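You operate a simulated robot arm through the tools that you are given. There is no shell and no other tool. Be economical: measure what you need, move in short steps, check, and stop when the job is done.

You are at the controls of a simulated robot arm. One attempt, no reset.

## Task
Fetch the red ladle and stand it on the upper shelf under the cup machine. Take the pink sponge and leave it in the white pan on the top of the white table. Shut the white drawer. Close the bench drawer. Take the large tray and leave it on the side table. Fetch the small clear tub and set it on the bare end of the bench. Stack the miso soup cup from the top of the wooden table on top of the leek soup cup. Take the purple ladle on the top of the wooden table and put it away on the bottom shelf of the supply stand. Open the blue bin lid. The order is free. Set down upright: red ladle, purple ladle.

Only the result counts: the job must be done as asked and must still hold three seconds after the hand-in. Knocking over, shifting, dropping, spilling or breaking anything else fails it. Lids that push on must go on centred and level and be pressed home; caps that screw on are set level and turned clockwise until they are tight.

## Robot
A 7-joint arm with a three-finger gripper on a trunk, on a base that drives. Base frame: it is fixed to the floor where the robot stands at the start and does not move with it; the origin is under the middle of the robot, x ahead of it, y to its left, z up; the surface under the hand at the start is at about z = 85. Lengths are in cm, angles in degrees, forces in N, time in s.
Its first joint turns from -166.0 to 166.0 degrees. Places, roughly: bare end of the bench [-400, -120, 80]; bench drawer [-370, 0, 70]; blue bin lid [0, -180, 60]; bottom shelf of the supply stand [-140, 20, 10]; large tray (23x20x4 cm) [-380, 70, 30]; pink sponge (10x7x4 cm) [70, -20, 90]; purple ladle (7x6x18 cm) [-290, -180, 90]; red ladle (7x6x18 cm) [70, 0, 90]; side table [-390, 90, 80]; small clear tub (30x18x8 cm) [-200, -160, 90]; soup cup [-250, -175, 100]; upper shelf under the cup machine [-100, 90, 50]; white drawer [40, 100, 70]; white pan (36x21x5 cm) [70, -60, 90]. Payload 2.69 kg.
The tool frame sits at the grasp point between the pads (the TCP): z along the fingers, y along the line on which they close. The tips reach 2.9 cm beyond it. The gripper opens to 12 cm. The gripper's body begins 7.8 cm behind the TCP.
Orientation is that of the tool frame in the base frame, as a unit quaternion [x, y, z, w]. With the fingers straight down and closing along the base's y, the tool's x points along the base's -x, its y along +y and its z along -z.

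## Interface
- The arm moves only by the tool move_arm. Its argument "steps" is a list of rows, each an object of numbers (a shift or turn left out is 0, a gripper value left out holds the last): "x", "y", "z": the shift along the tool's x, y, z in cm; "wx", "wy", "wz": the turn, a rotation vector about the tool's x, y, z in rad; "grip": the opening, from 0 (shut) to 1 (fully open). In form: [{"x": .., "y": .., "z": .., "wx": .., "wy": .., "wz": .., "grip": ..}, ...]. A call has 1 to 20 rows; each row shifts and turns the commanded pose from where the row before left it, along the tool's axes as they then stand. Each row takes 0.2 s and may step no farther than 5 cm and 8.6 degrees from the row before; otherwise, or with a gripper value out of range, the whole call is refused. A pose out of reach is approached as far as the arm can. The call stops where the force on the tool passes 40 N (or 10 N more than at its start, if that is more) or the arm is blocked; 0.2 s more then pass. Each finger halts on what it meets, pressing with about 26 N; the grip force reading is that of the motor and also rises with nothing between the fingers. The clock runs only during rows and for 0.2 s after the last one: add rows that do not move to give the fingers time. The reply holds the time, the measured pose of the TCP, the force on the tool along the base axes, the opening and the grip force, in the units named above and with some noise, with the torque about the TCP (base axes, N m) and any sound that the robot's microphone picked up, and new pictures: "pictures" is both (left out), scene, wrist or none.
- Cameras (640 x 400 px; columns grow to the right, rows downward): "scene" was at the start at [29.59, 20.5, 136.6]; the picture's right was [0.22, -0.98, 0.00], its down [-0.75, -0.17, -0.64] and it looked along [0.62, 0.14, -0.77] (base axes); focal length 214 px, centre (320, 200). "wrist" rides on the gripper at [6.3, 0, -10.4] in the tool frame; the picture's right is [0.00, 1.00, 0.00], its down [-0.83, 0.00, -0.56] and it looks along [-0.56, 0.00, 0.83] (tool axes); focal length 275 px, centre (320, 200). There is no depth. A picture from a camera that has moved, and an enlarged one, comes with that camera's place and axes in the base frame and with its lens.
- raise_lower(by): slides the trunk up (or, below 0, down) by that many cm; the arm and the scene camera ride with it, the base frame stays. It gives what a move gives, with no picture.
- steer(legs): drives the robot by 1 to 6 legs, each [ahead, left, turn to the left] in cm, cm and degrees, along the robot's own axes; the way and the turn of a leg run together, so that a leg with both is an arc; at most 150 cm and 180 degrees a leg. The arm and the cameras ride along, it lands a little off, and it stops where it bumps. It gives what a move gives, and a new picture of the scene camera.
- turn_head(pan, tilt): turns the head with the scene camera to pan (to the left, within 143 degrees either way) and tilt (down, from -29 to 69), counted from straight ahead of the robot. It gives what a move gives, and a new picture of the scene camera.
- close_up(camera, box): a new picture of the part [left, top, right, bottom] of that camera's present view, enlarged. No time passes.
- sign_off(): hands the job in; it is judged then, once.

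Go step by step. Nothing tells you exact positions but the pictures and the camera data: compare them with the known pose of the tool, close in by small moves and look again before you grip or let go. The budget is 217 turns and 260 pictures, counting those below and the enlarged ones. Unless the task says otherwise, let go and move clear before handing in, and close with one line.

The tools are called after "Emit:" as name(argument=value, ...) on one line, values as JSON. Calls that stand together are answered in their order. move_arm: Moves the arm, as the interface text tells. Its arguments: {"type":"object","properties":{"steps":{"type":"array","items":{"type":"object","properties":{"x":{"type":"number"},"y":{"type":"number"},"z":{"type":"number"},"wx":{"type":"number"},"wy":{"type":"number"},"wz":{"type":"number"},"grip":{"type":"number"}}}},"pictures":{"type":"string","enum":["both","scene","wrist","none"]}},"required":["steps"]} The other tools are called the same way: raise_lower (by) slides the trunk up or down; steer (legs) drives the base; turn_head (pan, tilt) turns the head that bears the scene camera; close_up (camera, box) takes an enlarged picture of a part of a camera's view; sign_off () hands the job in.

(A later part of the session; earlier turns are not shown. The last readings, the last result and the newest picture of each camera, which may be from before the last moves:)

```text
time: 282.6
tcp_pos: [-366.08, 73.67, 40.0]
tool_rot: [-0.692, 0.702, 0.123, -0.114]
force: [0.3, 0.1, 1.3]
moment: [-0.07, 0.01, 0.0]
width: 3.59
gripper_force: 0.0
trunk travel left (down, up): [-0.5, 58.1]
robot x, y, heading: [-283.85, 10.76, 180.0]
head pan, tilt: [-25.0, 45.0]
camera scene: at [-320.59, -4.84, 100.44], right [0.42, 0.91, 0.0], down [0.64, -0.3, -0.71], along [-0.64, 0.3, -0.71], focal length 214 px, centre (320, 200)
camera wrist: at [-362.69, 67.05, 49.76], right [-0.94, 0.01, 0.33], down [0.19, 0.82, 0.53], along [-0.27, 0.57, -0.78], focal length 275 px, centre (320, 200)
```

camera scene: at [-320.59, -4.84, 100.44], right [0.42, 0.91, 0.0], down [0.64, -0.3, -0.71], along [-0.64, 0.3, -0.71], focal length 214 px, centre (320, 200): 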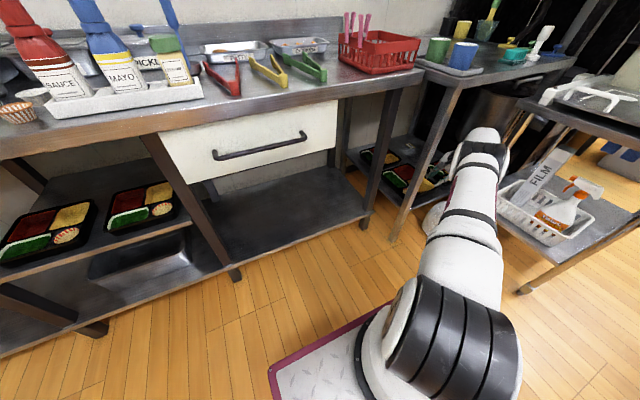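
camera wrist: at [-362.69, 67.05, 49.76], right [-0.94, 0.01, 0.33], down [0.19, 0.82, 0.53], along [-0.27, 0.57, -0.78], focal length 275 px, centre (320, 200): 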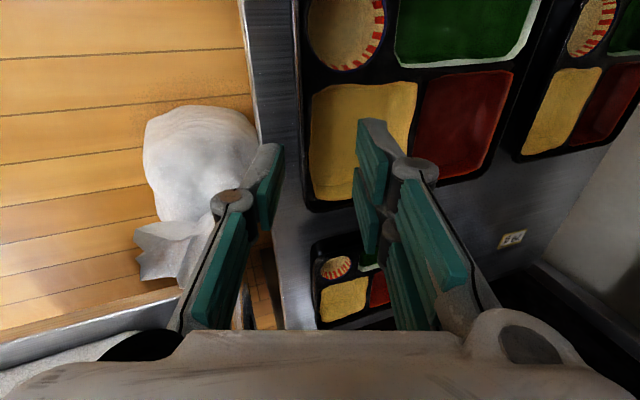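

Emit:
move_arm(steps=[{"y": -0.7, "z": 3.1}, {"y": -0.7, "z": 3.1}, {"y": -0.3, "z": 1.3}], pictures="wrist")

```text
time: 283.4
tcp_pos: [-366.54, 72.81, 32.6]
tool_rot: [-0.692, 0.702, 0.122, -0.115]
force: [-0.5, 0.2, 0.1]
moment: [-0.04, -0.03, -0.01]
width: 3.6
gripper_force: 0.0
out of reach, approached as far as the arm can: row 2
trunk travel left (down, up): [-0.5, 58.1]
robot x, y, heading: [-284.23, 11.0, 179.8]
head pan, tilt: [-25.0, 45.0]
camera wrist: at [-363.15, 66.27, 42.29], right [-0.94, 0.01, 0.33], down [0.19, 0.82, 0.53], along [-0.27, 0.57, -0.78], focal length 275 px, centre (320, 200)
```

wrist: 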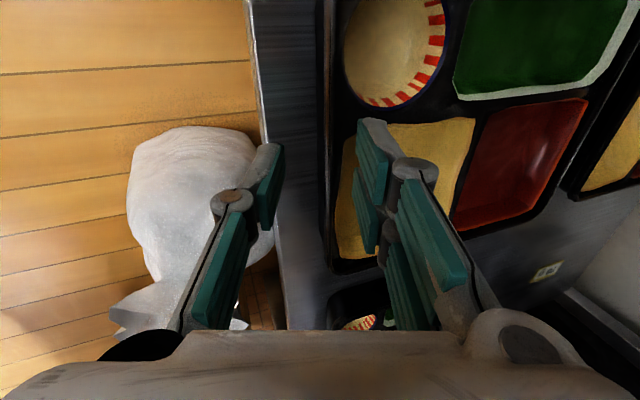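

Emit:
move_arm(steps=[{"y": -0.2, "z": 1.0}, {"y": -0.2, "z": 1.0}, {"y": -0.1, "z": 0.5}], pictures="wrist")

```text
time: 284.1
tcp_pos: [-366.67, 72.21, 30.29]
tool_rot: [-0.692, 0.702, 0.123, -0.114]
force: [0.6, -0.3, 6.9]
moment: [-0.02, 0.17, 0.02]
width: 3.67
gripper_force: 0.8
out of reach, approached as far as the arm can: row 1, 3
trunk travel left (down, up): [-0.5, 58.1]
robot x, y, heading: [-283.74, 10.63, 179.8]
head pan, tilt: [-25.0, 45.0]
camera wrist: at [-363.24, 65.6, 40.0], right [-0.94, 0.01, 0.33], down [0.19, 0.82, 0.53], along [-0.27, 0.57, -0.78], focal length 275 px, centre (320, 200)
```

wrist: 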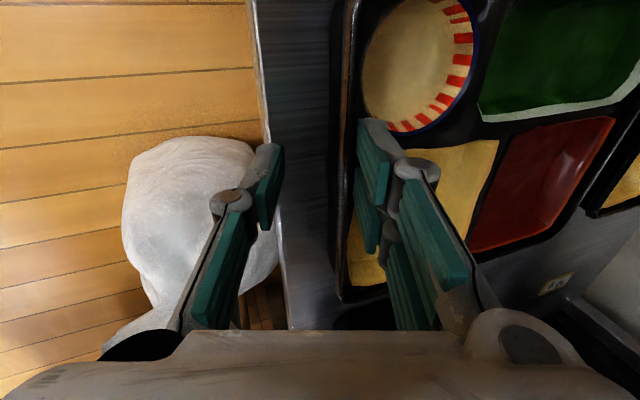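

Light contact, and the inner finger is near the divider. Lift a little, shift the base right about 1.5 cm, and descend again.

Emit:
move_arm(steps=[{"y": 0.3, "z": -1.2}], pictures="none")

Emit:
steer(legs=[[0.5, -2.2, 0]])

Emit:
move_arm(steps=[{"y": -0.2, "z": 0.7}, {"y": -0.1, "z": 0.5}], pictures="wrist")

```text
time: 284.6
tcp_pos: [-366.65, 72.12, 31.23]
tool_rot: [-0.692, 0.702, 0.12, -0.115]
force: [0.3, 0.6, -0.5]
moment: [-0.04, -0.04, -0.01]
width: 3.6
gripper_force: 0.1
trunk travel left (down, up): [-0.5, 58.1]
robot x, y, heading: [-283.75, 10.81, 179.9]
head pan, tilt: [-25.0, 45.0]
```

```text
time: 285.4
tcp_pos: [-367.22, 74.37, 31.13]
tool_rot: [-0.693, 0.702, 0.122, -0.116]
force: [-1.1, 0.7, 0.7]
moment: [0.03, 0.0, -0.02]
width: 3.6
gripper_force: 0.1
trunk travel left (down, up): [-0.5, 58.1]
robot x, y, heading: [-284.01, 13.2, 180.1]
head pan, tilt: [-25.0, 45.0]
camera scene: at [-321.1, -2.67, 100.44], right [0.42, 0.91, 0.0], down [0.64, -0.3, -0.71], along [-0.64, 0.3, -0.71], focal length 214 px, centre (320, 200)
```

scene: 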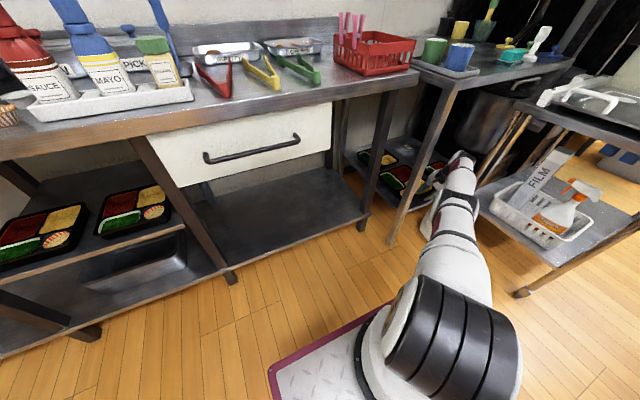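

```text
time: 285.9
tcp_pos: [-367.17, 74.2, 30.07]
tool_rot: [-0.693, 0.701, 0.121, -0.115]
force: [-0.3, 0.3, 0.0]
moment: [0.02, -0.01, -0.02]
width: 3.58
gripper_force: 0.1
trunk travel left (down, up): [-0.5, 58.1]
robot x, y, heading: [-284.55, 12.83, 180.0]
head pan, tilt: [-25.0, 45.0]
camera wrist: at [-363.78, 67.62, 39.8], right [-0.94, 0.01, 0.33], down [0.19, 0.83, 0.53], along [-0.27, 0.56, -0.78], focal length 275 px, centre (320, 200)
```

wrist: 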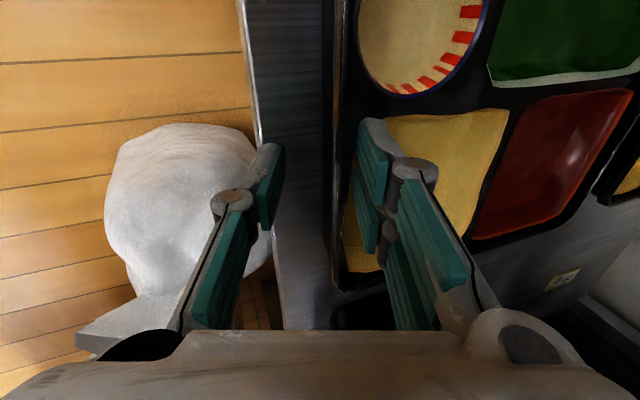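

No contact now; the inner finger is in the yellow compartment. Lower 0.8 more and close.

Emit:
move_arm(steps=[{"y": -0.15, "z": 0.5}, {"y": -0.1, "z": 0.3}, {"grip": 0.2}, {"grip": 0.1}, {"grip": 0.0}, {"grip": 0.0}, {}], pictures="wrist")

```text
time: 287.6
tcp_pos: [-367.21, 74.05, 29.54]
tool_rot: [-0.692, 0.702, 0.122, -0.115]
force: [0.4, 0.2, -0.8]
moment: [0.0, -0.11, 0.0]
width: 0.56
gripper_force: 26.0
out of reach, approached as far as the arm can: row 2
trunk travel left (down, up): [-0.5, 58.1]
robot x, y, heading: [-284.38, 12.82, 179.8]
head pan, tilt: [-25.0, 45.0]
camera wrist: at [-363.74, 67.48, 39.3], right [-0.94, 0.01, 0.33], down [0.19, 0.83, 0.53], along [-0.27, 0.56, -0.78], focal length 275 px, centre (320, 200)
```

wrist: 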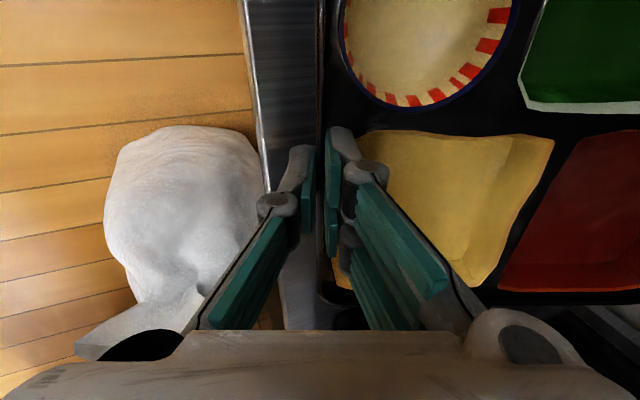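

A wall 0.56 cm thick is gripped. Lift a little with the trunk and check.

Emit:
raise_lower(by=5)

Emit:
close_up(camera="wrist", box=[0, 0, 640, 400])

Emit:
close_up(camera="scene", box=[340, 100, 580, 250])

```text
time: 288.5
tcp_pos: [-367.01, 74.1, 34.5]
tool_rot: [-0.693, 0.702, 0.121, -0.116]
force: [-0.1, 0.2, 0.0]
moment: [-0.01, -0.11, -0.03]
width: 0.61
gripper_force: 26.5
trunk travel left (down, up): [-5.5, 53.1]
robot x, y, heading: [-283.89, 12.98, 180.0]
head pan, tilt: [-25.0, 45.0]
```

```text
1.00 times, centred on (320, 200) of wrist (not enlarged: the box is as wide or as high as the picture)
camera zoom: at [-363.66, 67.48, 44.27], right [-0.94, 0.01, 0.33], down [0.19, 0.83, 0.53], along [-0.27, 0.56, -0.78], focal length 275 px, centre (320, 200)
```

zoom: 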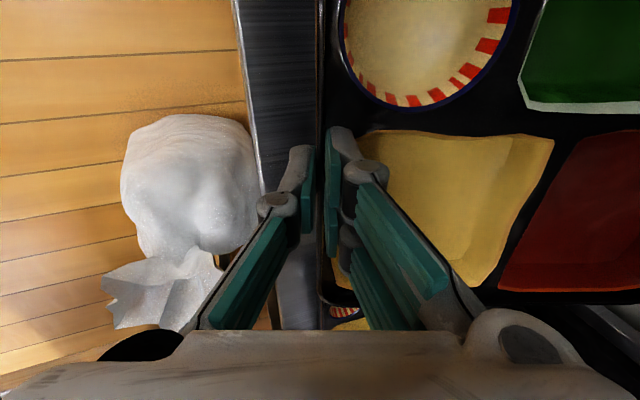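

```text
2.67 times, centred on (460, 175) of scene
camera zoom: at [-321.41, -2.67, 105.35], right [0.42, 0.91, 0.0], down [0.64, -0.3, -0.71], along [-0.64, 0.3, -0.71], focal length 572 px, centre (-53, 267)
```

zoom: 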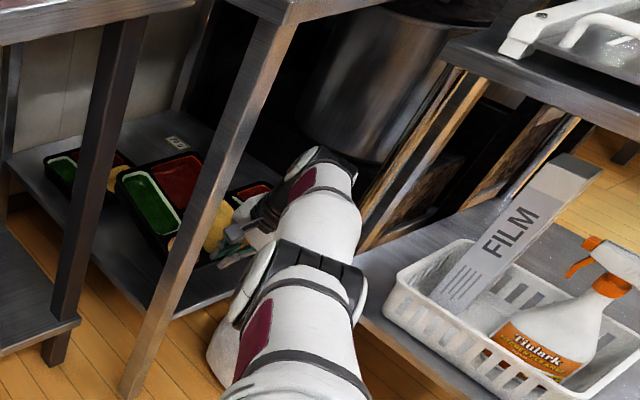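

Held level. I'll raise more, shift right to clear the table leg, then draw the tray out with the arm.

Emit:
raise_lower(by=6)

Emit:
steer(legs=[[0, -5, 0]])

Emit:
move_arm(steps=[{"y": -3.77, "z": -1.3}, {"y": -3.77, "z": -1.3}, {"y": -3.77, "z": -1.3}], pictures="both")

```text
time: 289.5
tcp_pos: [-366.98, 74.02, 40.55]
tool_rot: [-0.693, 0.701, 0.121, -0.115]
force: [0.8, -0.1, -0.5]
moment: [0.01, -0.09, 0.03]
width: 0.6
gripper_force: 26.3
trunk travel left (down, up): [-11.5, 47.1]
robot x, y, heading: [-283.9, 12.98, 179.9]
head pan, tilt: [-25.0, 45.0]
```

```text
time: 290.4
tcp_pos: [-367.2, 79.17, 40.47]
tool_rot: [-0.692, 0.702, 0.122, -0.116]
force: [-0.8, -0.1, -0.4]
moment: [0.01, -0.06, -0.01]
width: 0.6
gripper_force: 25.9
trunk travel left (down, up): [-11.5, 47.1]
robot x, y, heading: [-284.14, 18.51, 179.8]
head pan, tilt: [-25.0, 45.0]
camera scene: at [-321.25, 2.55, 111.36], right [0.42, 0.91, 0.0], down [0.64, -0.3, -0.71], along [-0.64, 0.3, -0.71], focal length 214 px, centre (320, 200)
```

scene: 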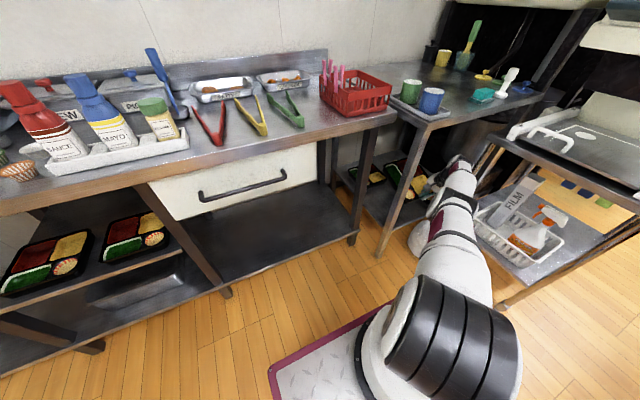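

```text
time: 291.2
tcp_pos: [-357.84, 83.07, 38.88]
tool_rot: [-0.695, 0.699, 0.116, -0.12]
force: [-4.9, -24.2, 0.0]
moment: [-0.35, 0.03, 1.0]
width: 0.6
gripper_force: 25.7
out of reach, approached as far as the arm can: row 1, 2, 3
trunk travel left (down, up): [-11.5, 47.1]
robot x, y, heading: [-284.21, 18.25, -179.8]
head pan, tilt: [-25.0, 45.0]
camera scene: at [-321.25, 2.44, 111.36], right [0.42, 0.91, 0.0], down [0.64, -0.3, -0.71], along [-0.64, 0.3, -0.71], focal length 214 px, centre (320, 200)
camera wrist: at [-354.31, 76.74, 48.68], right [-0.94, 0.0, 0.33], down [0.18, 0.83, 0.52], along [-0.27, 0.55, -0.79], focal length 275 px, centre (320, 200)
```

scene: 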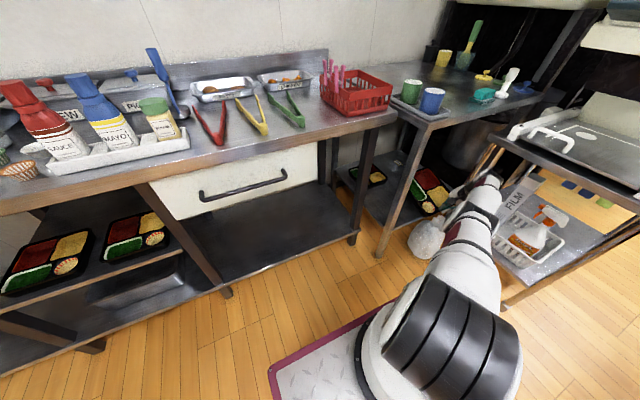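
wrist: 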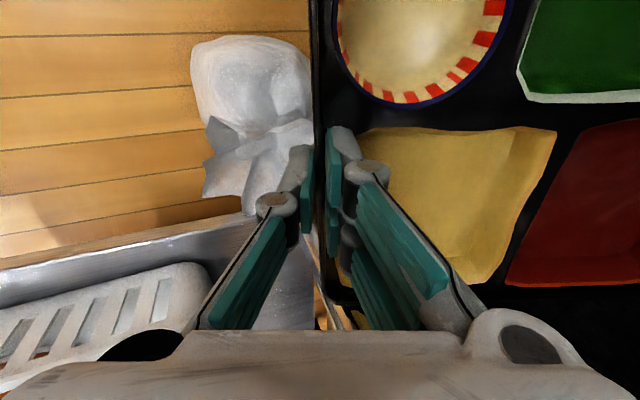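

The arm drifted right and the tray presses on something near the cart. Relieve it by strafing left 4.5 cm.

Emit:
steer(legs=[[0, 4.5, 0]])

Emit:
close_up(camera="scene", box=[360, 120, 600, 270])

```text
time: 292.1
tcp_pos: [-357.52, 79.2, 39.09]
tool_rot: [-0.693, 0.701, 0.12, -0.116]
force: [-0.2, -0.1, -0.7]
moment: [0.0, -0.06, 0.01]
width: 0.63
gripper_force: 25.5
trunk travel left (down, up): [-11.5, 47.1]
robot x, y, heading: [-284.23, 13.67, 180.2]
head pan, tilt: [-25.0, 45.0]
camera scene: at [-321.26, -1.99, 111.36], right [0.42, 0.91, 0.0], down [0.64, -0.3, -0.71], along [-0.64, 0.3, -0.71], focal length 214 px, centre (320, 200)
```

scene: 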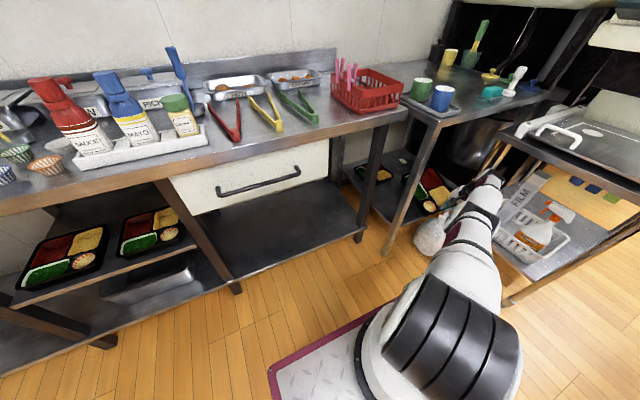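

```text
2.67 times, centred on (480, 195) of scene
camera zoom: at [-321.26, -1.99, 111.36], right [0.42, 0.91, 0.0], down [0.64, -0.3, -0.71], along [-0.64, 0.3, -0.71], focal length 572 px, centre (-107, 213)
```

zoom: 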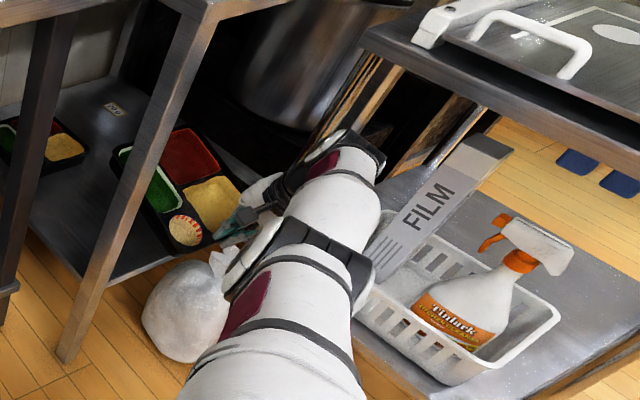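

Clear now and the tray is level. Back the base up 15 cm to draw the tray out from under the table.

Emit:
steer(legs=[[-15, 1, 0]])

Emit:
close_up(camera="scene", box=[320, 80, 620, 267])

```text
time: 293.5
tcp_pos: [-342.33, 78.14, 39.1]
tool_rot: [-0.693, 0.702, 0.12, -0.115]
force: [-0.5, 0.2, -0.6]
moment: [0.03, -0.07, -0.01]
width: 0.61
gripper_force: 25.9
trunk travel left (down, up): [-11.5, 47.1]
robot x, y, heading: [-269.2, 12.64, 179.9]
head pan, tilt: [-25.0, 45.0]
camera scene: at [-306.19, -3.02, 111.36], right [0.42, 0.91, 0.0], down [0.64, -0.3, -0.71], along [-0.64, 0.3, -0.71], focal length 214 px, centre (320, 200)
```

scene: 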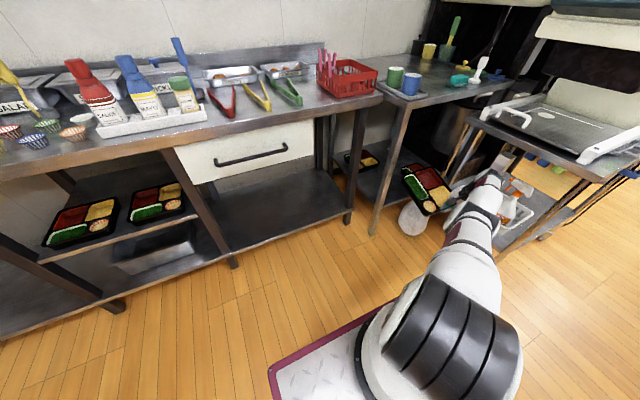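

```text
2.13 times, centred on (470, 174) of scene
camera zoom: at [-306.19, -3.02, 111.36], right [0.42, 0.91, 0.0], down [0.64, -0.3, -0.71], along [-0.64, 0.3, -0.71], focal length 458 px, centre (0, 256)
```

zoom: 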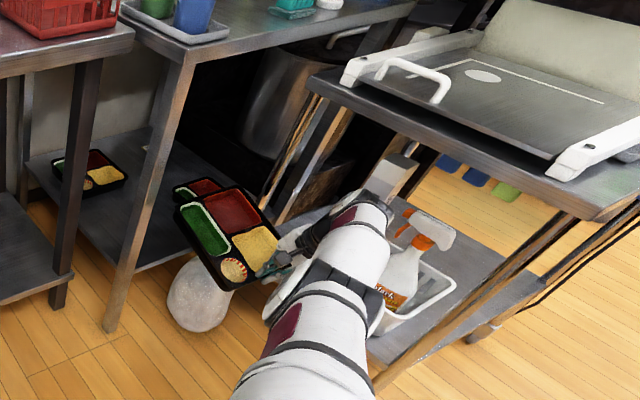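

The tray is out. Back up a bit more, then raise it above table height and recentre the arm.

Emit:
steer(legs=[[-7, 0, 0]])

Emit:
raise_lower(by=47)

Emit:
move_arm(steps=[{"x": 2.5, "z": -4, "y": 1.4}, {"x": 2.5, "z": -4, "y": 1.4}, {"x": 2.5, "z": -4, "y": 1.4}, {"x": 4.5}, {"x": 4.5}, {"x": 4.5}, {"x": 4.5}, {"x": 4.5}, {"x": 4.0}], pictures="scene")

```text
time: 294.5
tcp_pos: [-335.23, 78.18, 39.0]
tool_rot: [-0.693, 0.702, 0.12, -0.116]
force: [-0.7, 0.2, -0.9]
moment: [-0.02, -0.06, 0.01]
width: 0.6
gripper_force: 26.0
trunk travel left (down, up): [-11.5, 47.1]
robot x, y, heading: [-262.05, 12.71, 179.9]
head pan, tilt: [-25.0, 45.0]
camera scene: at [-299.17, -3.0, 111.36], right [0.42, 0.91, 0.0], down [0.64, -0.3, -0.71], along [-0.64, 0.3, -0.71], focal length 214 px, centre (320, 200)
```

scene: 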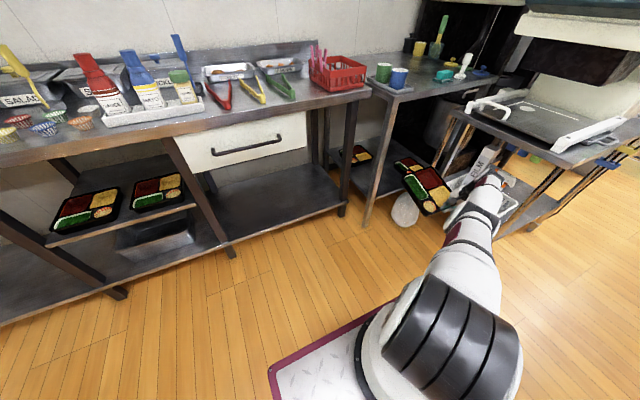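

```text
refused: 47 is not a number from -40 to 40
```

```text
time: 296.5
tcp_pos: [-350.69, 71.4, 46.97]
tool_rot: [-0.691, 0.703, 0.121, -0.114]
force: [4.4, 10.1, -0.3]
moment: [-0.1, -0.03, -1.02]
width: 0.59
gripper_force: 25.8
out of reach, approached as far as the arm can: row 1, 2, 3, 4, 5, 6, 7, 8, 9
trunk travel left (down, up): [-11.5, 47.1]
robot x, y, heading: [-261.9, 12.75, 179.8]
head pan, tilt: [-25.0, 45.0]
camera scene: at [-299.17, -2.94, 111.37], right [0.43, 0.9, 0.0], down [0.64, -0.3, -0.71], along [-0.64, 0.3, -0.71], focal length 214 px, centre (320, 200)
```

scene: 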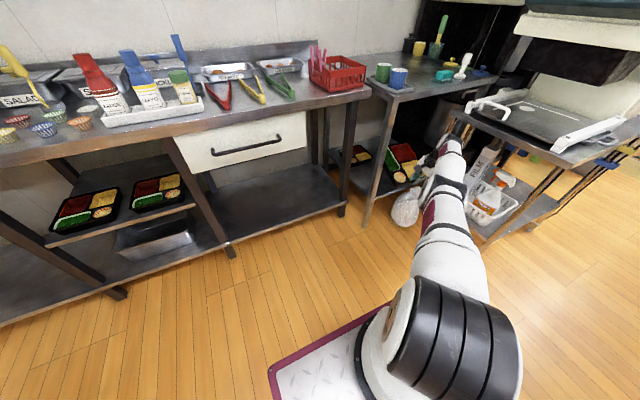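

The trunk call was refused (limit 40) and the arm drifted forward against the table leg. Undo: shift the base right, then back.

Emit:
steer(legs=[[0, -4, 0], [-13, 0, 0]])

Emit:
raise_lower(by=38)

Emit:
close_up(camera="scene", box=[0, 0, 640, 400])

```text
time: 298.2
tcp_pos: [-337.73, 75.1, 46.89]
tool_rot: [-0.693, 0.702, 0.119, -0.116]
force: [1.0, -0.2, -0.8]
moment: [0.03, -0.06, -0.03]
width: 0.59
gripper_force: 25.9
trunk travel left (down, up): [-11.5, 47.1]
robot x, y, heading: [-248.86, 16.54, 179.8]
head pan, tilt: [-25.0, 45.0]
camera scene: at [-286.08, 1.01, 111.36], right [0.43, 0.9, 0.0], down [0.64, -0.3, -0.71], along [-0.64, 0.3, -0.71], focal length 214 px, centre (320, 200)
```

scene: 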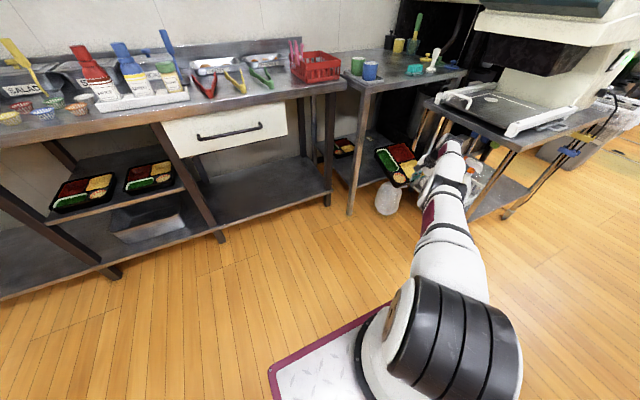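

```text
time: 301.9
tcp_pos: [-321.44, 74.89, 84.95]
tool_rot: [-0.692, 0.702, 0.119, -0.116]
force: [0.4, 0.0, -0.4]
moment: [0.01, -0.07, -0.02]
width: 0.58
gripper_force: 26.0
trunk travel left (down, up): [-49.5, 9.1]
robot x, y, heading: [-249.54, 16.59, 179.8]
head pan, tilt: [-25.0, 45.0]
```

```text
1.00 times, centred on (320, 200) of scene (not enlarged: the box is as wide or as high as the picture)
camera zoom: at [-269.3, 0.96, 149.4], right [0.43, 0.9, 0.0], down [0.64, -0.3, -0.71], along [-0.64, 0.3, -0.71], focal length 214 px, centre (320, 200)
```

zoom: 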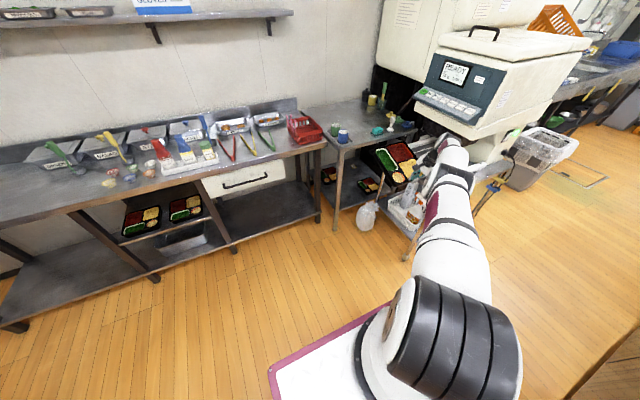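

The tray is clear and level. Raise 8 more and bring the arm in.

Emit:
raise_lower(by=8.5)

Emit:
move_arm(steps=[{"x": 4.4}, {"x": 4.4}, {"x": 4.4}, {"x": 4.4}, {"x": 4.4}, {"x": 4.4}, {"z": -3, "y": 1}], pictures="scene")

```text
time: 303.1
tcp_pos: [-311.76, 74.77, 93.45]
tool_rot: [-0.693, 0.702, 0.119, -0.116]
force: [0.3, 0.2, -0.4]
moment: [0.0, -0.1, -0.02]
width: 0.59
gripper_force: 25.7
trunk travel left (down, up): [-58.0, 0.6]
robot x, y, heading: [-248.84, 16.99, 179.7]
head pan, tilt: [-25.0, 45.0]
```

```text
time: 304.7
tcp_pos: [-312.02, 48.48, 96.34]
tool_rot: [-0.691, 0.703, 0.119, -0.115]
force: [-1.1, 0.0, -0.3]
moment: [-0.04, -0.1, 0.03]
width: 0.61
gripper_force: 26.2
trunk travel left (down, up): [-58.0, 0.6]
robot x, y, heading: [-249.15, 17.1, 180.0]
head pan, tilt: [-25.0, 45.0]
camera scene: at [-259.44, 0.94, 157.87], right [0.43, 0.9, 0.0], down [0.64, -0.3, -0.71], along [-0.64, 0.3, -0.71], focal length 214 px, centre (320, 200)
```

scene: 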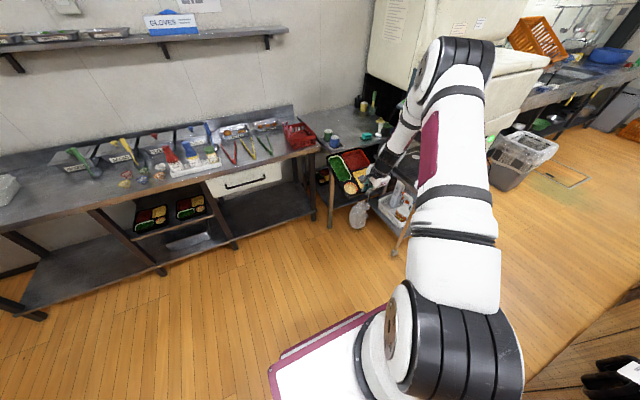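

Raise the hand 5 more, then drive: ahead to x≈-283 and strafe right to line up with the side table's free spot.

Emit:
move_arm(steps=[{"z": -4.2, "y": 1.5}, {"z": -1.5, "y": 0.5}], pictures="none")

Emit:
steer(legs=[[35, 0, 0], [0, -36, 0]])

Emit:
turn_head(pan=-5, tilt=50)

```text
time: 305.3
tcp_pos: [-312.14, 48.48, 102.62]
tool_rot: [-0.692, 0.703, 0.12, -0.114]
force: [0.4, -0.9, -1.4]
moment: [-0.05, -0.06, -0.02]
width: 0.6
gripper_force: 26.5
trunk travel left (down, up): [-58.0, 0.6]
robot x, y, heading: [-248.56, 16.66, 179.8]
head pan, tilt: [-25.0, 45.0]
```

```text
time: 309.5
tcp_pos: [-346.26, 85.47, 102.45]
tool_rot: [-0.689, 0.705, 0.12, -0.115]
force: [-0.6, -0.3, -0.1]
moment: [0.0, -0.08, -0.01]
width: 0.62
gripper_force: 26.4
trunk travel left (down, up): [-58.0, 0.6]
robot x, y, heading: [-283.02, 53.04, 179.1]
head pan, tilt: [-25.0, 45.0]
camera scene: at [-293.95, 37.49, 157.86], right [0.43, 0.9, 0.0], down [0.64, -0.31, -0.71], along [-0.64, 0.31, -0.71], focal length 214 px, centre (320, 200)
```

scene: 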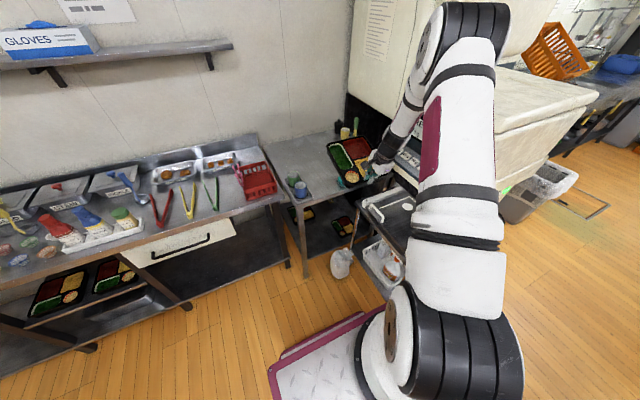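

```text
time: 310.3
tcp_pos: [-346.14, 85.46, 102.57]
tool_rot: [-0.689, 0.706, 0.12, -0.114]
force: [-0.7, 0.0, -1.2]
moment: [0.0, -0.07, 0.02]
width: 0.6
gripper_force: 25.7
trunk travel left (down, up): [-58.0, 0.6]
robot x, y, heading: [-283.36, 53.21, 179.3]
head pan, tilt: [-5.0, 50.0]
camera scene: at [-294.28, 34.73, 157.17], right [0.1, 0.99, 0.0], down [0.76, -0.08, -0.64], along [-0.64, 0.06, -0.77], focal length 214 px, centre (320, 200)
```

scene: 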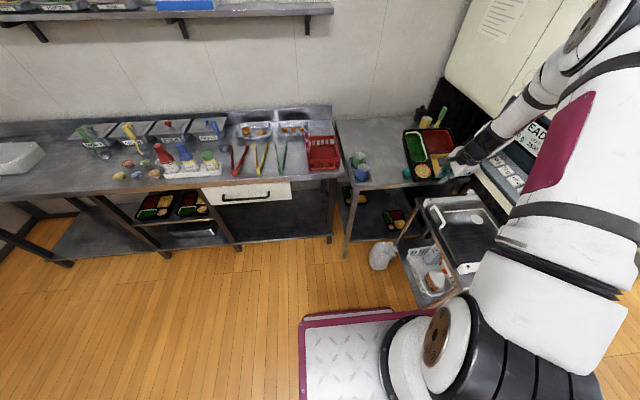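

Positioned. Drive 16 ahead and extend the arm to bring the tray over the free area.

Emit:
steer(legs=[[16, 0, 0.7]])

Emit:
move_arm(steps=[{"y": 3.64, "z": 1.27}, {"y": 3.64, "z": 1.27}, {"y": 3.64, "z": 1.27}, {"y": 3.64, "z": 1.27}, {"y": 3.64, "z": 1.27}, {"y": 3.64, "z": 1.27}, {"y": 3.64, "z": 1.27}], pictures="both")

```text
time: 311.8
tcp_pos: [-362.93, 84.82, 102.47]
tool_rot: [-0.693, 0.701, 0.119, -0.115]
force: [0.1, -0.7, -0.2]
moment: [-0.03, -0.07, -0.02]
width: 0.59
gripper_force: 26.1
trunk travel left (down, up): [-58.0, 0.6]
robot x, y, heading: [-299.73, 53.4, 179.8]
head pan, tilt: [-5.0, 50.0]
camera scene: at [-310.44, 34.7, 157.18], right [0.09, 1.0, 0.0], down [0.76, -0.07, -0.64], along [-0.64, 0.06, -0.77], focal length 214 px, centre (320, 200)
```

scene: 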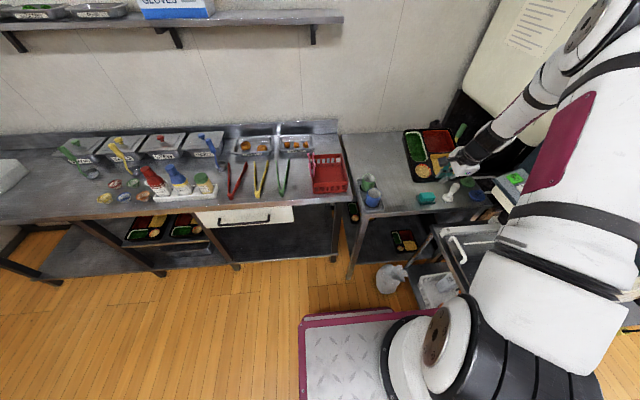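

```text
time: 313.4
tcp_pos: [-385.22, 83.96, 102.43]
tool_rot: [-0.693, 0.702, 0.119, -0.116]
force: [0.8, 1.3, -0.5]
moment: [-0.04, -0.04, 0.03]
width: 0.61
gripper_force: 26.0
out of reach, approached as far as the arm can: row 6, 7
trunk travel left (down, up): [-58.0, 0.6]
robot x, y, heading: [-299.68, 53.11, 179.9]
head pan, tilt: [-5.0, 50.0]
camera scene: at [-310.43, 34.72, 157.17], right [0.09, 1.0, 0.0], down [0.76, -0.07, -0.64], along [-0.64, 0.06, -0.77], focal length 214 px, centre (320, 200)
camera wrist: at [-381.93, 77.41, 112.17], right [-0.95, 0.01, 0.33], down [0.19, 0.83, 0.53], along [-0.27, 0.56, -0.78], focal length 275 px, centre (320, 200)
```

scene: 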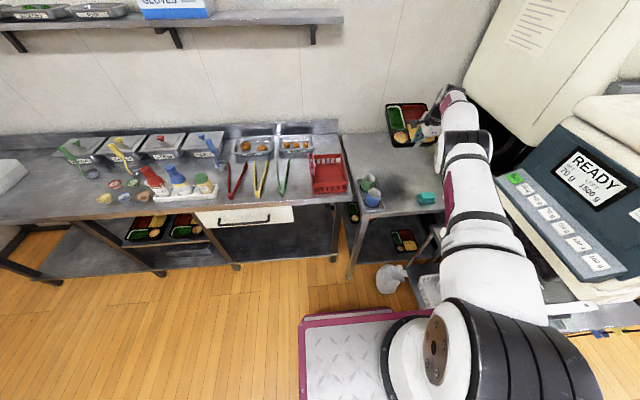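
wrist: 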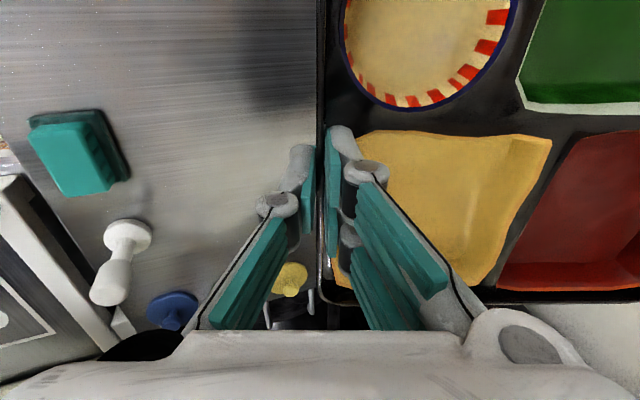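

The tray is over the free area. Lower with the arm, since the trunk also shifts forward at this height.

Emit:
move_arm(steps=[{"z": 3.3, "y": -1.15}, {"z": 3.3, "y": -1.15}, {"z": 3.3, "y": -1.15}], pictures="scene")

Emit:
close_up(camera="scene", box=[340, 80, 500, 180])

```text
time: 314.2
tcp_pos: [-384.2, 83.31, 92.14]
tool_rot: [-0.693, 0.701, 0.119, -0.115]
force: [0.4, -0.2, -1.1]
moment: [0.0, -0.05, 0.02]
width: 0.59
gripper_force: 25.6
out of reach, approached as far as the arm can: row 1, 3
trunk travel left (down, up): [-58.0, 0.6]
robot x, y, heading: [-299.99, 53.27, 179.9]
head pan, tilt: [-5.0, 50.0]
camera scene: at [-310.45, 34.71, 157.17], right [0.09, 1.0, 0.0], down [0.76, -0.07, -0.64], along [-0.64, 0.06, -0.77], focal length 214 px, centre (320, 200)
```

scene: 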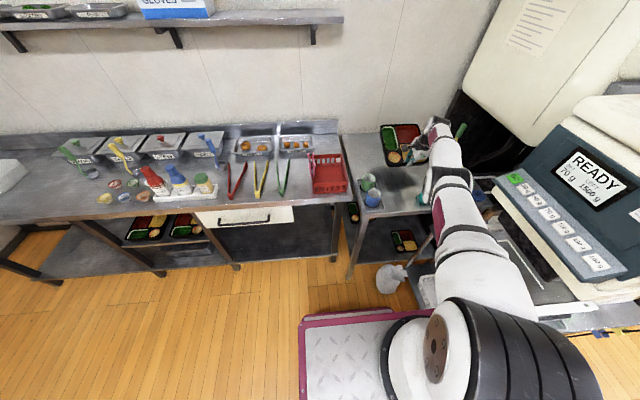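

```text
4.00 times, centred on (420, 130) of scene
camera zoom: at [-310.45, 34.71, 157.17], right [0.09, 1.0, 0.0], down [0.76, -0.07, -0.64], along [-0.64, 0.06, -0.77], focal length 858 px, centre (-80, 480)
```

zoom: 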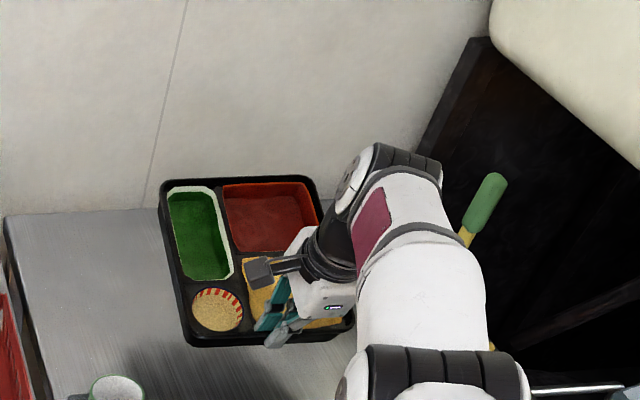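

Emit:
move_arm(steps=[{"z": 2, "y": -0.5}, {"z": 1.5, "y": -0.4}], pictures="none")

Emit:
move_arm(steps=[{"z": 0.6, "y": -0.2}, {"z": 0.6, "y": -0.2}], pictures="scene")

Emit:
close_up(camera="scene", box=[340, 100, 500, 200])

```text
time: 314.8
tcp_pos: [-383.76, 82.77, 88.78]
tool_rot: [-0.693, 0.701, 0.12, -0.115]
force: [-0.2, -0.4, -1.1]
moment: [0.01, -0.02, -0.03]
width: 0.59
gripper_force: 25.7
out of reach, approached as far as the arm can: row 1, 2
trunk travel left (down, up): [-58.0, 0.6]
robot x, y, heading: [-299.57, 53.27, 180.0]
head pan, tilt: [-5.0, 50.0]
```

```text
time: 315.4
tcp_pos: [-383.52, 82.41, 87.37]
tool_rot: [-0.693, 0.701, 0.118, -0.116]
force: [0.3, -1.4, -1.1]
moment: [-0.01, -0.09, -0.01]
width: 0.62
gripper_force: 25.7
out of reach, approached as far as the arm can: row 2
trunk travel left (down, up): [-58.0, 0.6]
robot x, y, heading: [-299.75, 53.35, 180.2]
head pan, tilt: [-5.0, 50.0]
camera scene: at [-310.46, 34.7, 157.17], right [0.09, 1.0, 0.0], down [0.76, -0.07, -0.64], along [-0.64, 0.06, -0.77], focal length 214 px, centre (320, 200)
```

scene: 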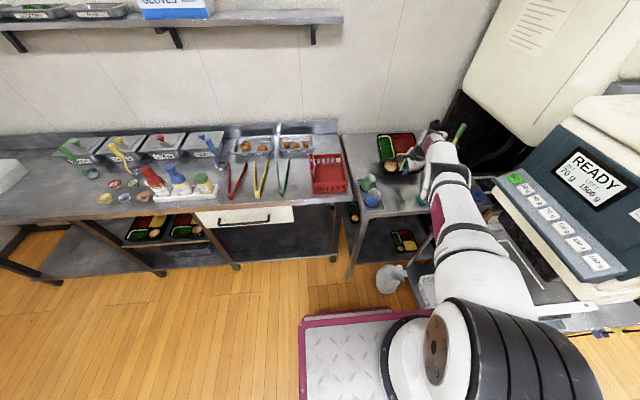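

```text
4.00 times, centred on (420, 150) of scene
camera zoom: at [-310.46, 34.7, 157.17], right [0.09, 1.0, 0.0], down [0.76, -0.07, -0.64], along [-0.64, 0.06, -0.77], focal length 858 px, centre (-80, 400)
```

zoom: 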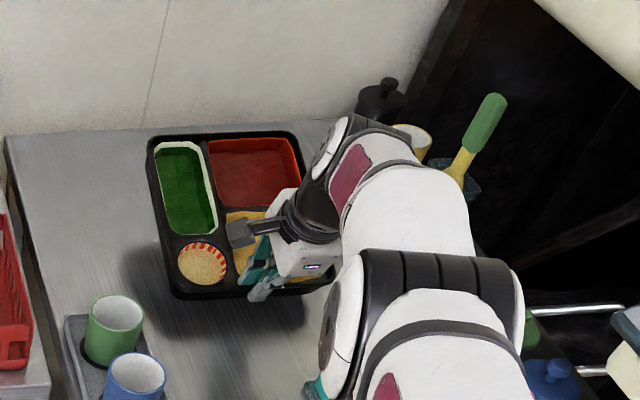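

Emit:
move_arm(steps=[{"z": 0.5, "y": -0.1}, {"z": 0.5, "y": -0.1}], pictures="none")

Emit:
move_arm(steps=[{"z": 0.5, "y": -0.1}, {"z": 0.4, "y": -0.1}], pictures="none")

Emit:
close_up(camera="scene", box=[340, 100, 500, 200])

```text
time: 316.0
tcp_pos: [-383.43, 82.13, 86.59]
tool_rot: [-0.692, 0.702, 0.12, -0.116]
force: [0.0, 0.4, 2.6]
moment: [0.29, -0.03, -0.07]
width: 0.62
gripper_force: 25.9
out of reach, approached as far as the arm can: row 2
trunk travel left (down, up): [-58.0, 0.6]
robot x, y, heading: [-299.9, 53.44, 180.0]
head pan, tilt: [-5.0, 50.0]
```

```text
time: 316.6
tcp_pos: [-383.42, 82.15, 86.23]
tool_rot: [-0.693, 0.7, 0.124, -0.118]
force: [0.0, 4.5, 33.1]
moment: [0.02, 0.41, -0.04]
width: 0.61
gripper_force: 26.0
out of reach, approached as far as the arm can: row 2
trunk travel left (down, up): [-58.0, 0.6]
robot x, y, heading: [-299.91, 53.07, 180.1]
head pan, tilt: [-5.0, 50.0]
```

```text
4.00 times, centred on (420, 150) of scene
camera zoom: at [-310.31, 34.68, 157.19], right [0.09, 1.0, 0.0], down [0.76, -0.07, -0.64], along [-0.64, 0.06, -0.77], focal length 858 px, centre (-80, 400)
```

zoom: 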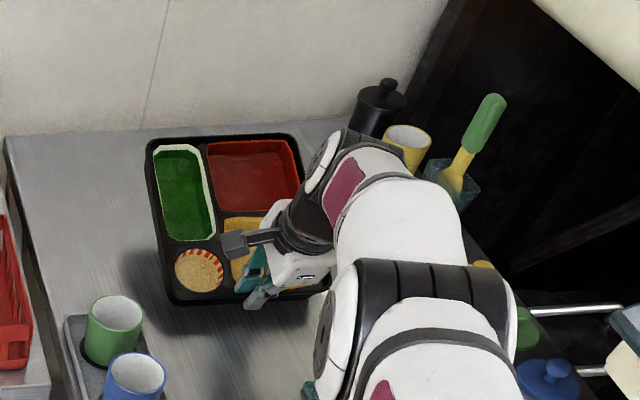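

Contact on the side table. Ease up, open, and retract along the tool axis.

Emit:
move_arm(steps=[{"z": -0.5}, {"grip": 0.15}, {"grip": 0.28}, {"grip": 0.28}, {"z": -1.5}, {"z": -2}, {"z": -4}, {"z": -4}, {"z": -4}], pictures="scene")

Emit:
close_up(camera="scene", box=[340, 100, 500, 200])

```text
time: 318.6
tcp_pos: [-378.01, 81.93, 100.85]
tool_rot: [-0.693, 0.702, 0.118, -0.115]
force: [0.3, 0.3, -0.7]
moment: [-0.05, 0.0, -0.03]
width: 3.35
gripper_force: 0.1
trunk travel left (down, up): [-58.0, 0.6]
robot x, y, heading: [-299.96, 53.31, 180.5]
head pan, tilt: [-5.0, 50.0]
camera scene: at [-310.47, 34.72, 157.17], right [0.09, 1.0, 0.0], down [0.76, -0.07, -0.64], along [-0.64, 0.06, -0.77], focal length 214 px, centre (320, 200)
```

scene: 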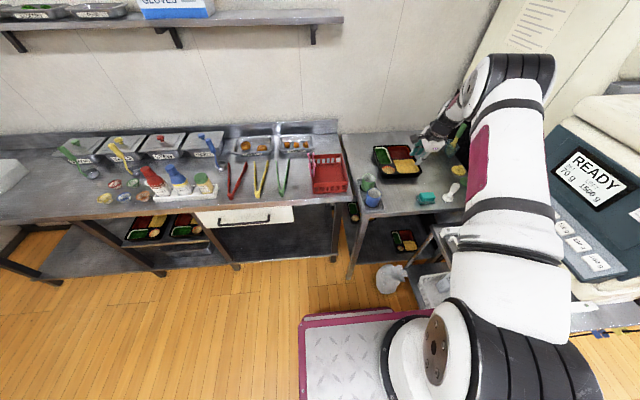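

```text
4.00 times, centred on (420, 150) of scene
camera zoom: at [-310.47, 34.72, 157.17], right [0.09, 1.0, 0.0], down [0.76, -0.07, -0.64], along [-0.64, 0.06, -0.77], focal length 858 px, centre (-80, 400)
```

zoom: 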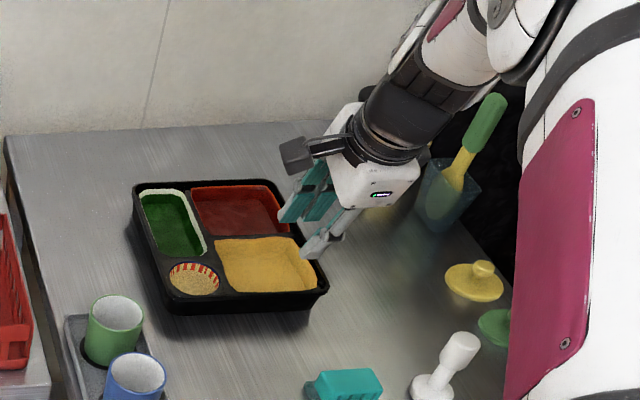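

The tray sits on the side table with nothing else disturbed. Now the soup cups: back off, turn to face the wooden table, and reset the tool to pointing straight down.

Emit:
steer(legs=[[-17, 0, 0], [0, 60, 0], [0, 0, 90], [0, 55, 0]])

Emit:
move_arm(steps=[{"wx": 0.115}, {"wx": 0.115}, {"wx": 0.11}, {"wz": -0.1428}, {"wz": -0.1428}, {"wz": -0.1428}, {"wz": -0.1428}, {"wz": -0.1428}, {"wz": -0.1428}, {"wz": -0.1428}, {"wz": -0.1428}, {"wz": -0.1428}, {"wz": -0.1428}, {"wz": -0.1428}, {"y": 4.5}, {"y": 4.5}, {"y": 4.5}, {"y": 4.5}, {"y": 4.5}, {"y": 4.5}], pictures="none")

Emit:
raise_lower(by=-8)

Emit:
turn_head(pan=0, tilt=40)

```text
time: 329.7
tcp_pos: [-253.36, -83.72, 100.89]
tool_rot: [0.986, 0.003, -0.001, 0.166]
force: [-1.0, -0.4, -0.3]
moment: [0.03, -0.02, 0.01]
width: 3.35
gripper_force: 0.0
trunk travel left (down, up): [-58.0, 0.6]
robot x, y, heading: [-225.72, -5.02, -88.7]
head pan, tilt: [-5.0, 50.0]
camera scene: at [-207.6, -15.63, 157.17], right [-1.0, 0.07, 0.0], down [0.05, 0.76, -0.64], along [-0.04, -0.64, -0.77], focal length 214 px, centre (320, 200)
```

scene: 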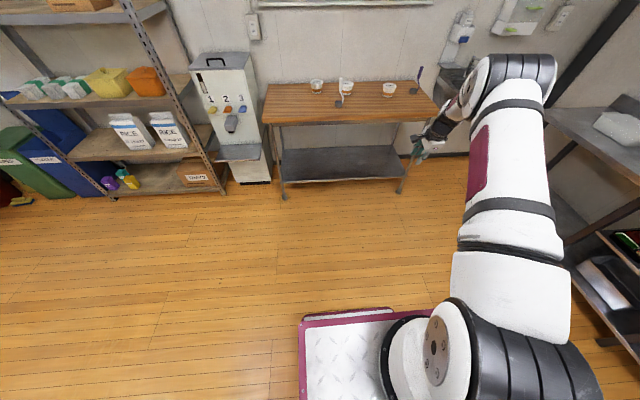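

```text
time: 333.9
tcp_pos: [-226.59, -83.5, 100.81]
tool_rot: [0.705, 0.709, 0.0, -0.004]
force: [-1.4, 0.3, -0.5]
moment: [-0.01, -0.14, 0.01]
width: 3.35
gripper_force: 0.1
trunk travel left (down, up): [-58.0, 0.6]
robot x, y, heading: [-226.64, -4.49, -89.1]
head pan, tilt: [-5.0, 50.0]
```

```text
time: 335.1
tcp_pos: [-226.37, -83.51, 92.74]
tool_rot: [0.705, 0.709, 0.0, -0.002]
force: [0.2, 0.6, 0.2]
moment: [0.01, -0.02, 0.0]
width: 3.35
gripper_force: 0.0
trunk travel left (down, up): [-50.0, 8.6]
robot x, y, heading: [-226.31, -4.93, -88.9]
head pan, tilt: [-5.0, 50.0]
```

```text
time: 335.8
tcp_pos: [-226.36, -83.53, 92.71]
tool_rot: [0.705, 0.71, 0.001, -0.003]
force: [0.2, 0.4, 0.7]
moment: [0.01, 0.03, -0.01]
width: 3.39
gripper_force: 0.1
trunk travel left (down, up): [-50.0, 8.6]
robot x, y, heading: [-226.42, -4.85, -88.9]
head pan, tilt: [0.0, 40.0]
camera scene: at [-206.74, -25.83, 150.63], right [-1.0, -0.02, 0.0], down [-0.01, 0.64, -0.77], along [0.01, -0.77, -0.64], focal length 214 px, centre (320, 200)
```

scene: 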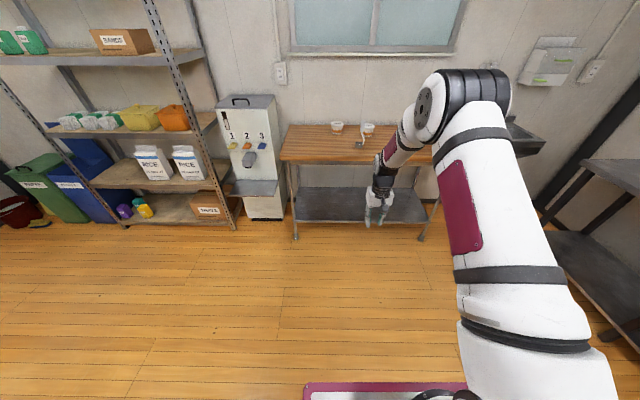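

Raise the hand and drive up to the MISO cup (about -215,-180).

Emit:
move_arm(steps=[{"z": -4.5, "grip": 1}, {"z": -4.5}, {"z": -4.5}, {"z": -4.5}], pictures="none")

Emit:
steer(legs=[[0, 11, -1], [84, 0, 0]])

Emit:
close_up(camera="wrist", box=[0, 0, 640, 400])

```text
time: 336.8
tcp_pos: [-226.18, -83.75, 111.05]
tool_rot: [0.705, 0.709, 0.001, -0.004]
force: [-0.1, 0.0, -0.3]
moment: [0.02, -0.01, 0.01]
width: 12.02
gripper_force: 0.0
trunk travel left (down, up): [-50.0, 8.6]
robot x, y, heading: [-226.34, -4.98, -88.8]
head pan, tilt: [0.0, 40.0]
```

```text
time: 342.1
tcp_pos: [-213.63, -167.11, 111.07]
tool_rot: [0.703, 0.712, 0.001, -0.004]
force: [-0.1, -0.1, 0.6]
moment: [-0.01, 0.01, -0.03]
width: 12.02
gripper_force: 0.2
trunk travel left (down, up): [-50.0, 8.6]
robot x, y, heading: [-213.97, -88.05, -88.6]
head pan, tilt: [0.0, 40.0]
camera scene: at [-194.37, -108.95, 150.64], right [-1.0, -0.02, 0.0], down [-0.02, 0.64, -0.77], along [0.02, -0.77, -0.64], focal length 214 px, centre (320, 200)
```

scene: 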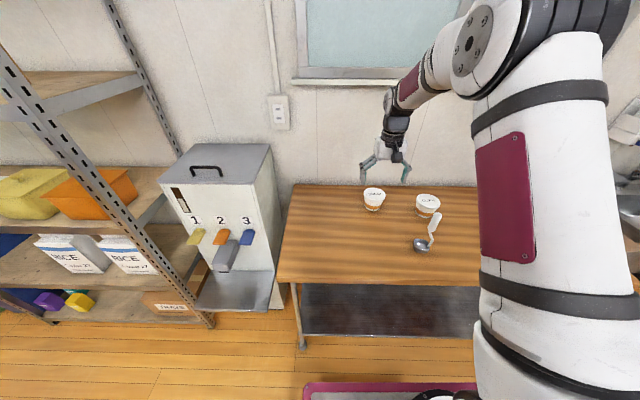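

```text
1.00 times, centred on (320, 200) of wrist (not enlarged: the box is as wide or as high as the picture)
camera zoom: at [-213.62, -160.82, 121.46], right [1.0, 0.02, 0.0], down [0.02, -0.83, 0.55], along [0.01, -0.55, -0.83], focal length 275 px, centre (320, 200)
```

zoom: 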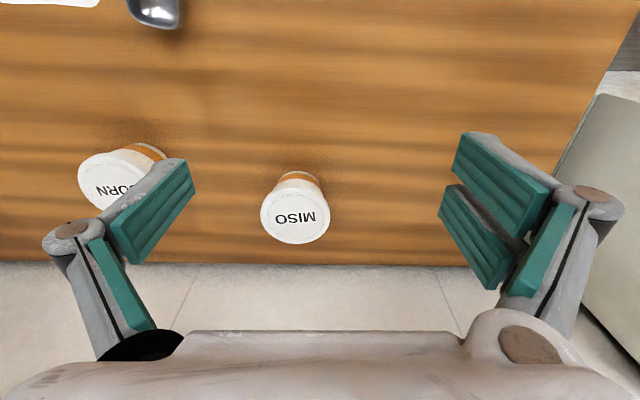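

MISO's lid centre is at about (-216,-181), with its top at z≈94. Move above and partly down, then check.

Emit:
move_arm(steps=[{"x": -4.65, "y": -0.75}, {"x": -4.65, "y": -0.75}, {"x": -4.65, "y": -0.7}, {"z": 4.5}, {"z": 4.5}], pictures="wrist")

```text
time: 343.3
tcp_pos: [-215.49, -180.86, 102.02]
tool_rot: [0.702, 0.712, 0.0, -0.004]
force: [0.1, 0.0, 0.3]
moment: [-0.02, 0.0, 0.0]
width: 11.98
gripper_force: 0.1
trunk travel left (down, up): [-50.0, 8.6]
robot x, y, heading: [-213.92, -88.41, -88.4]
head pan, tilt: [0.0, 40.0]
camera wrist: at [-215.51, -174.73, 112.43], right [1.0, 0.02, 0.0], down [0.02, -0.83, 0.55], along [0.01, -0.55, -0.83], focal length 275 px, centre (320, 200)
```

wrist: 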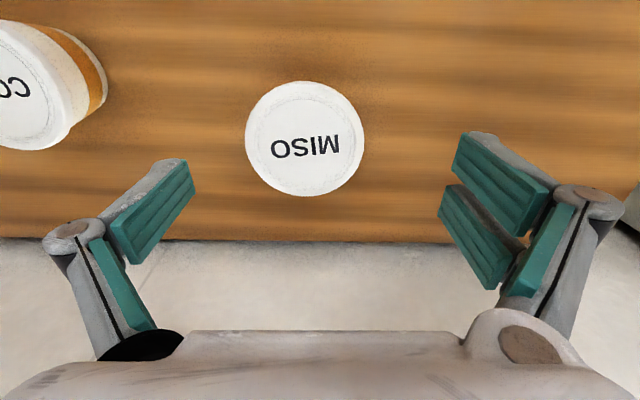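

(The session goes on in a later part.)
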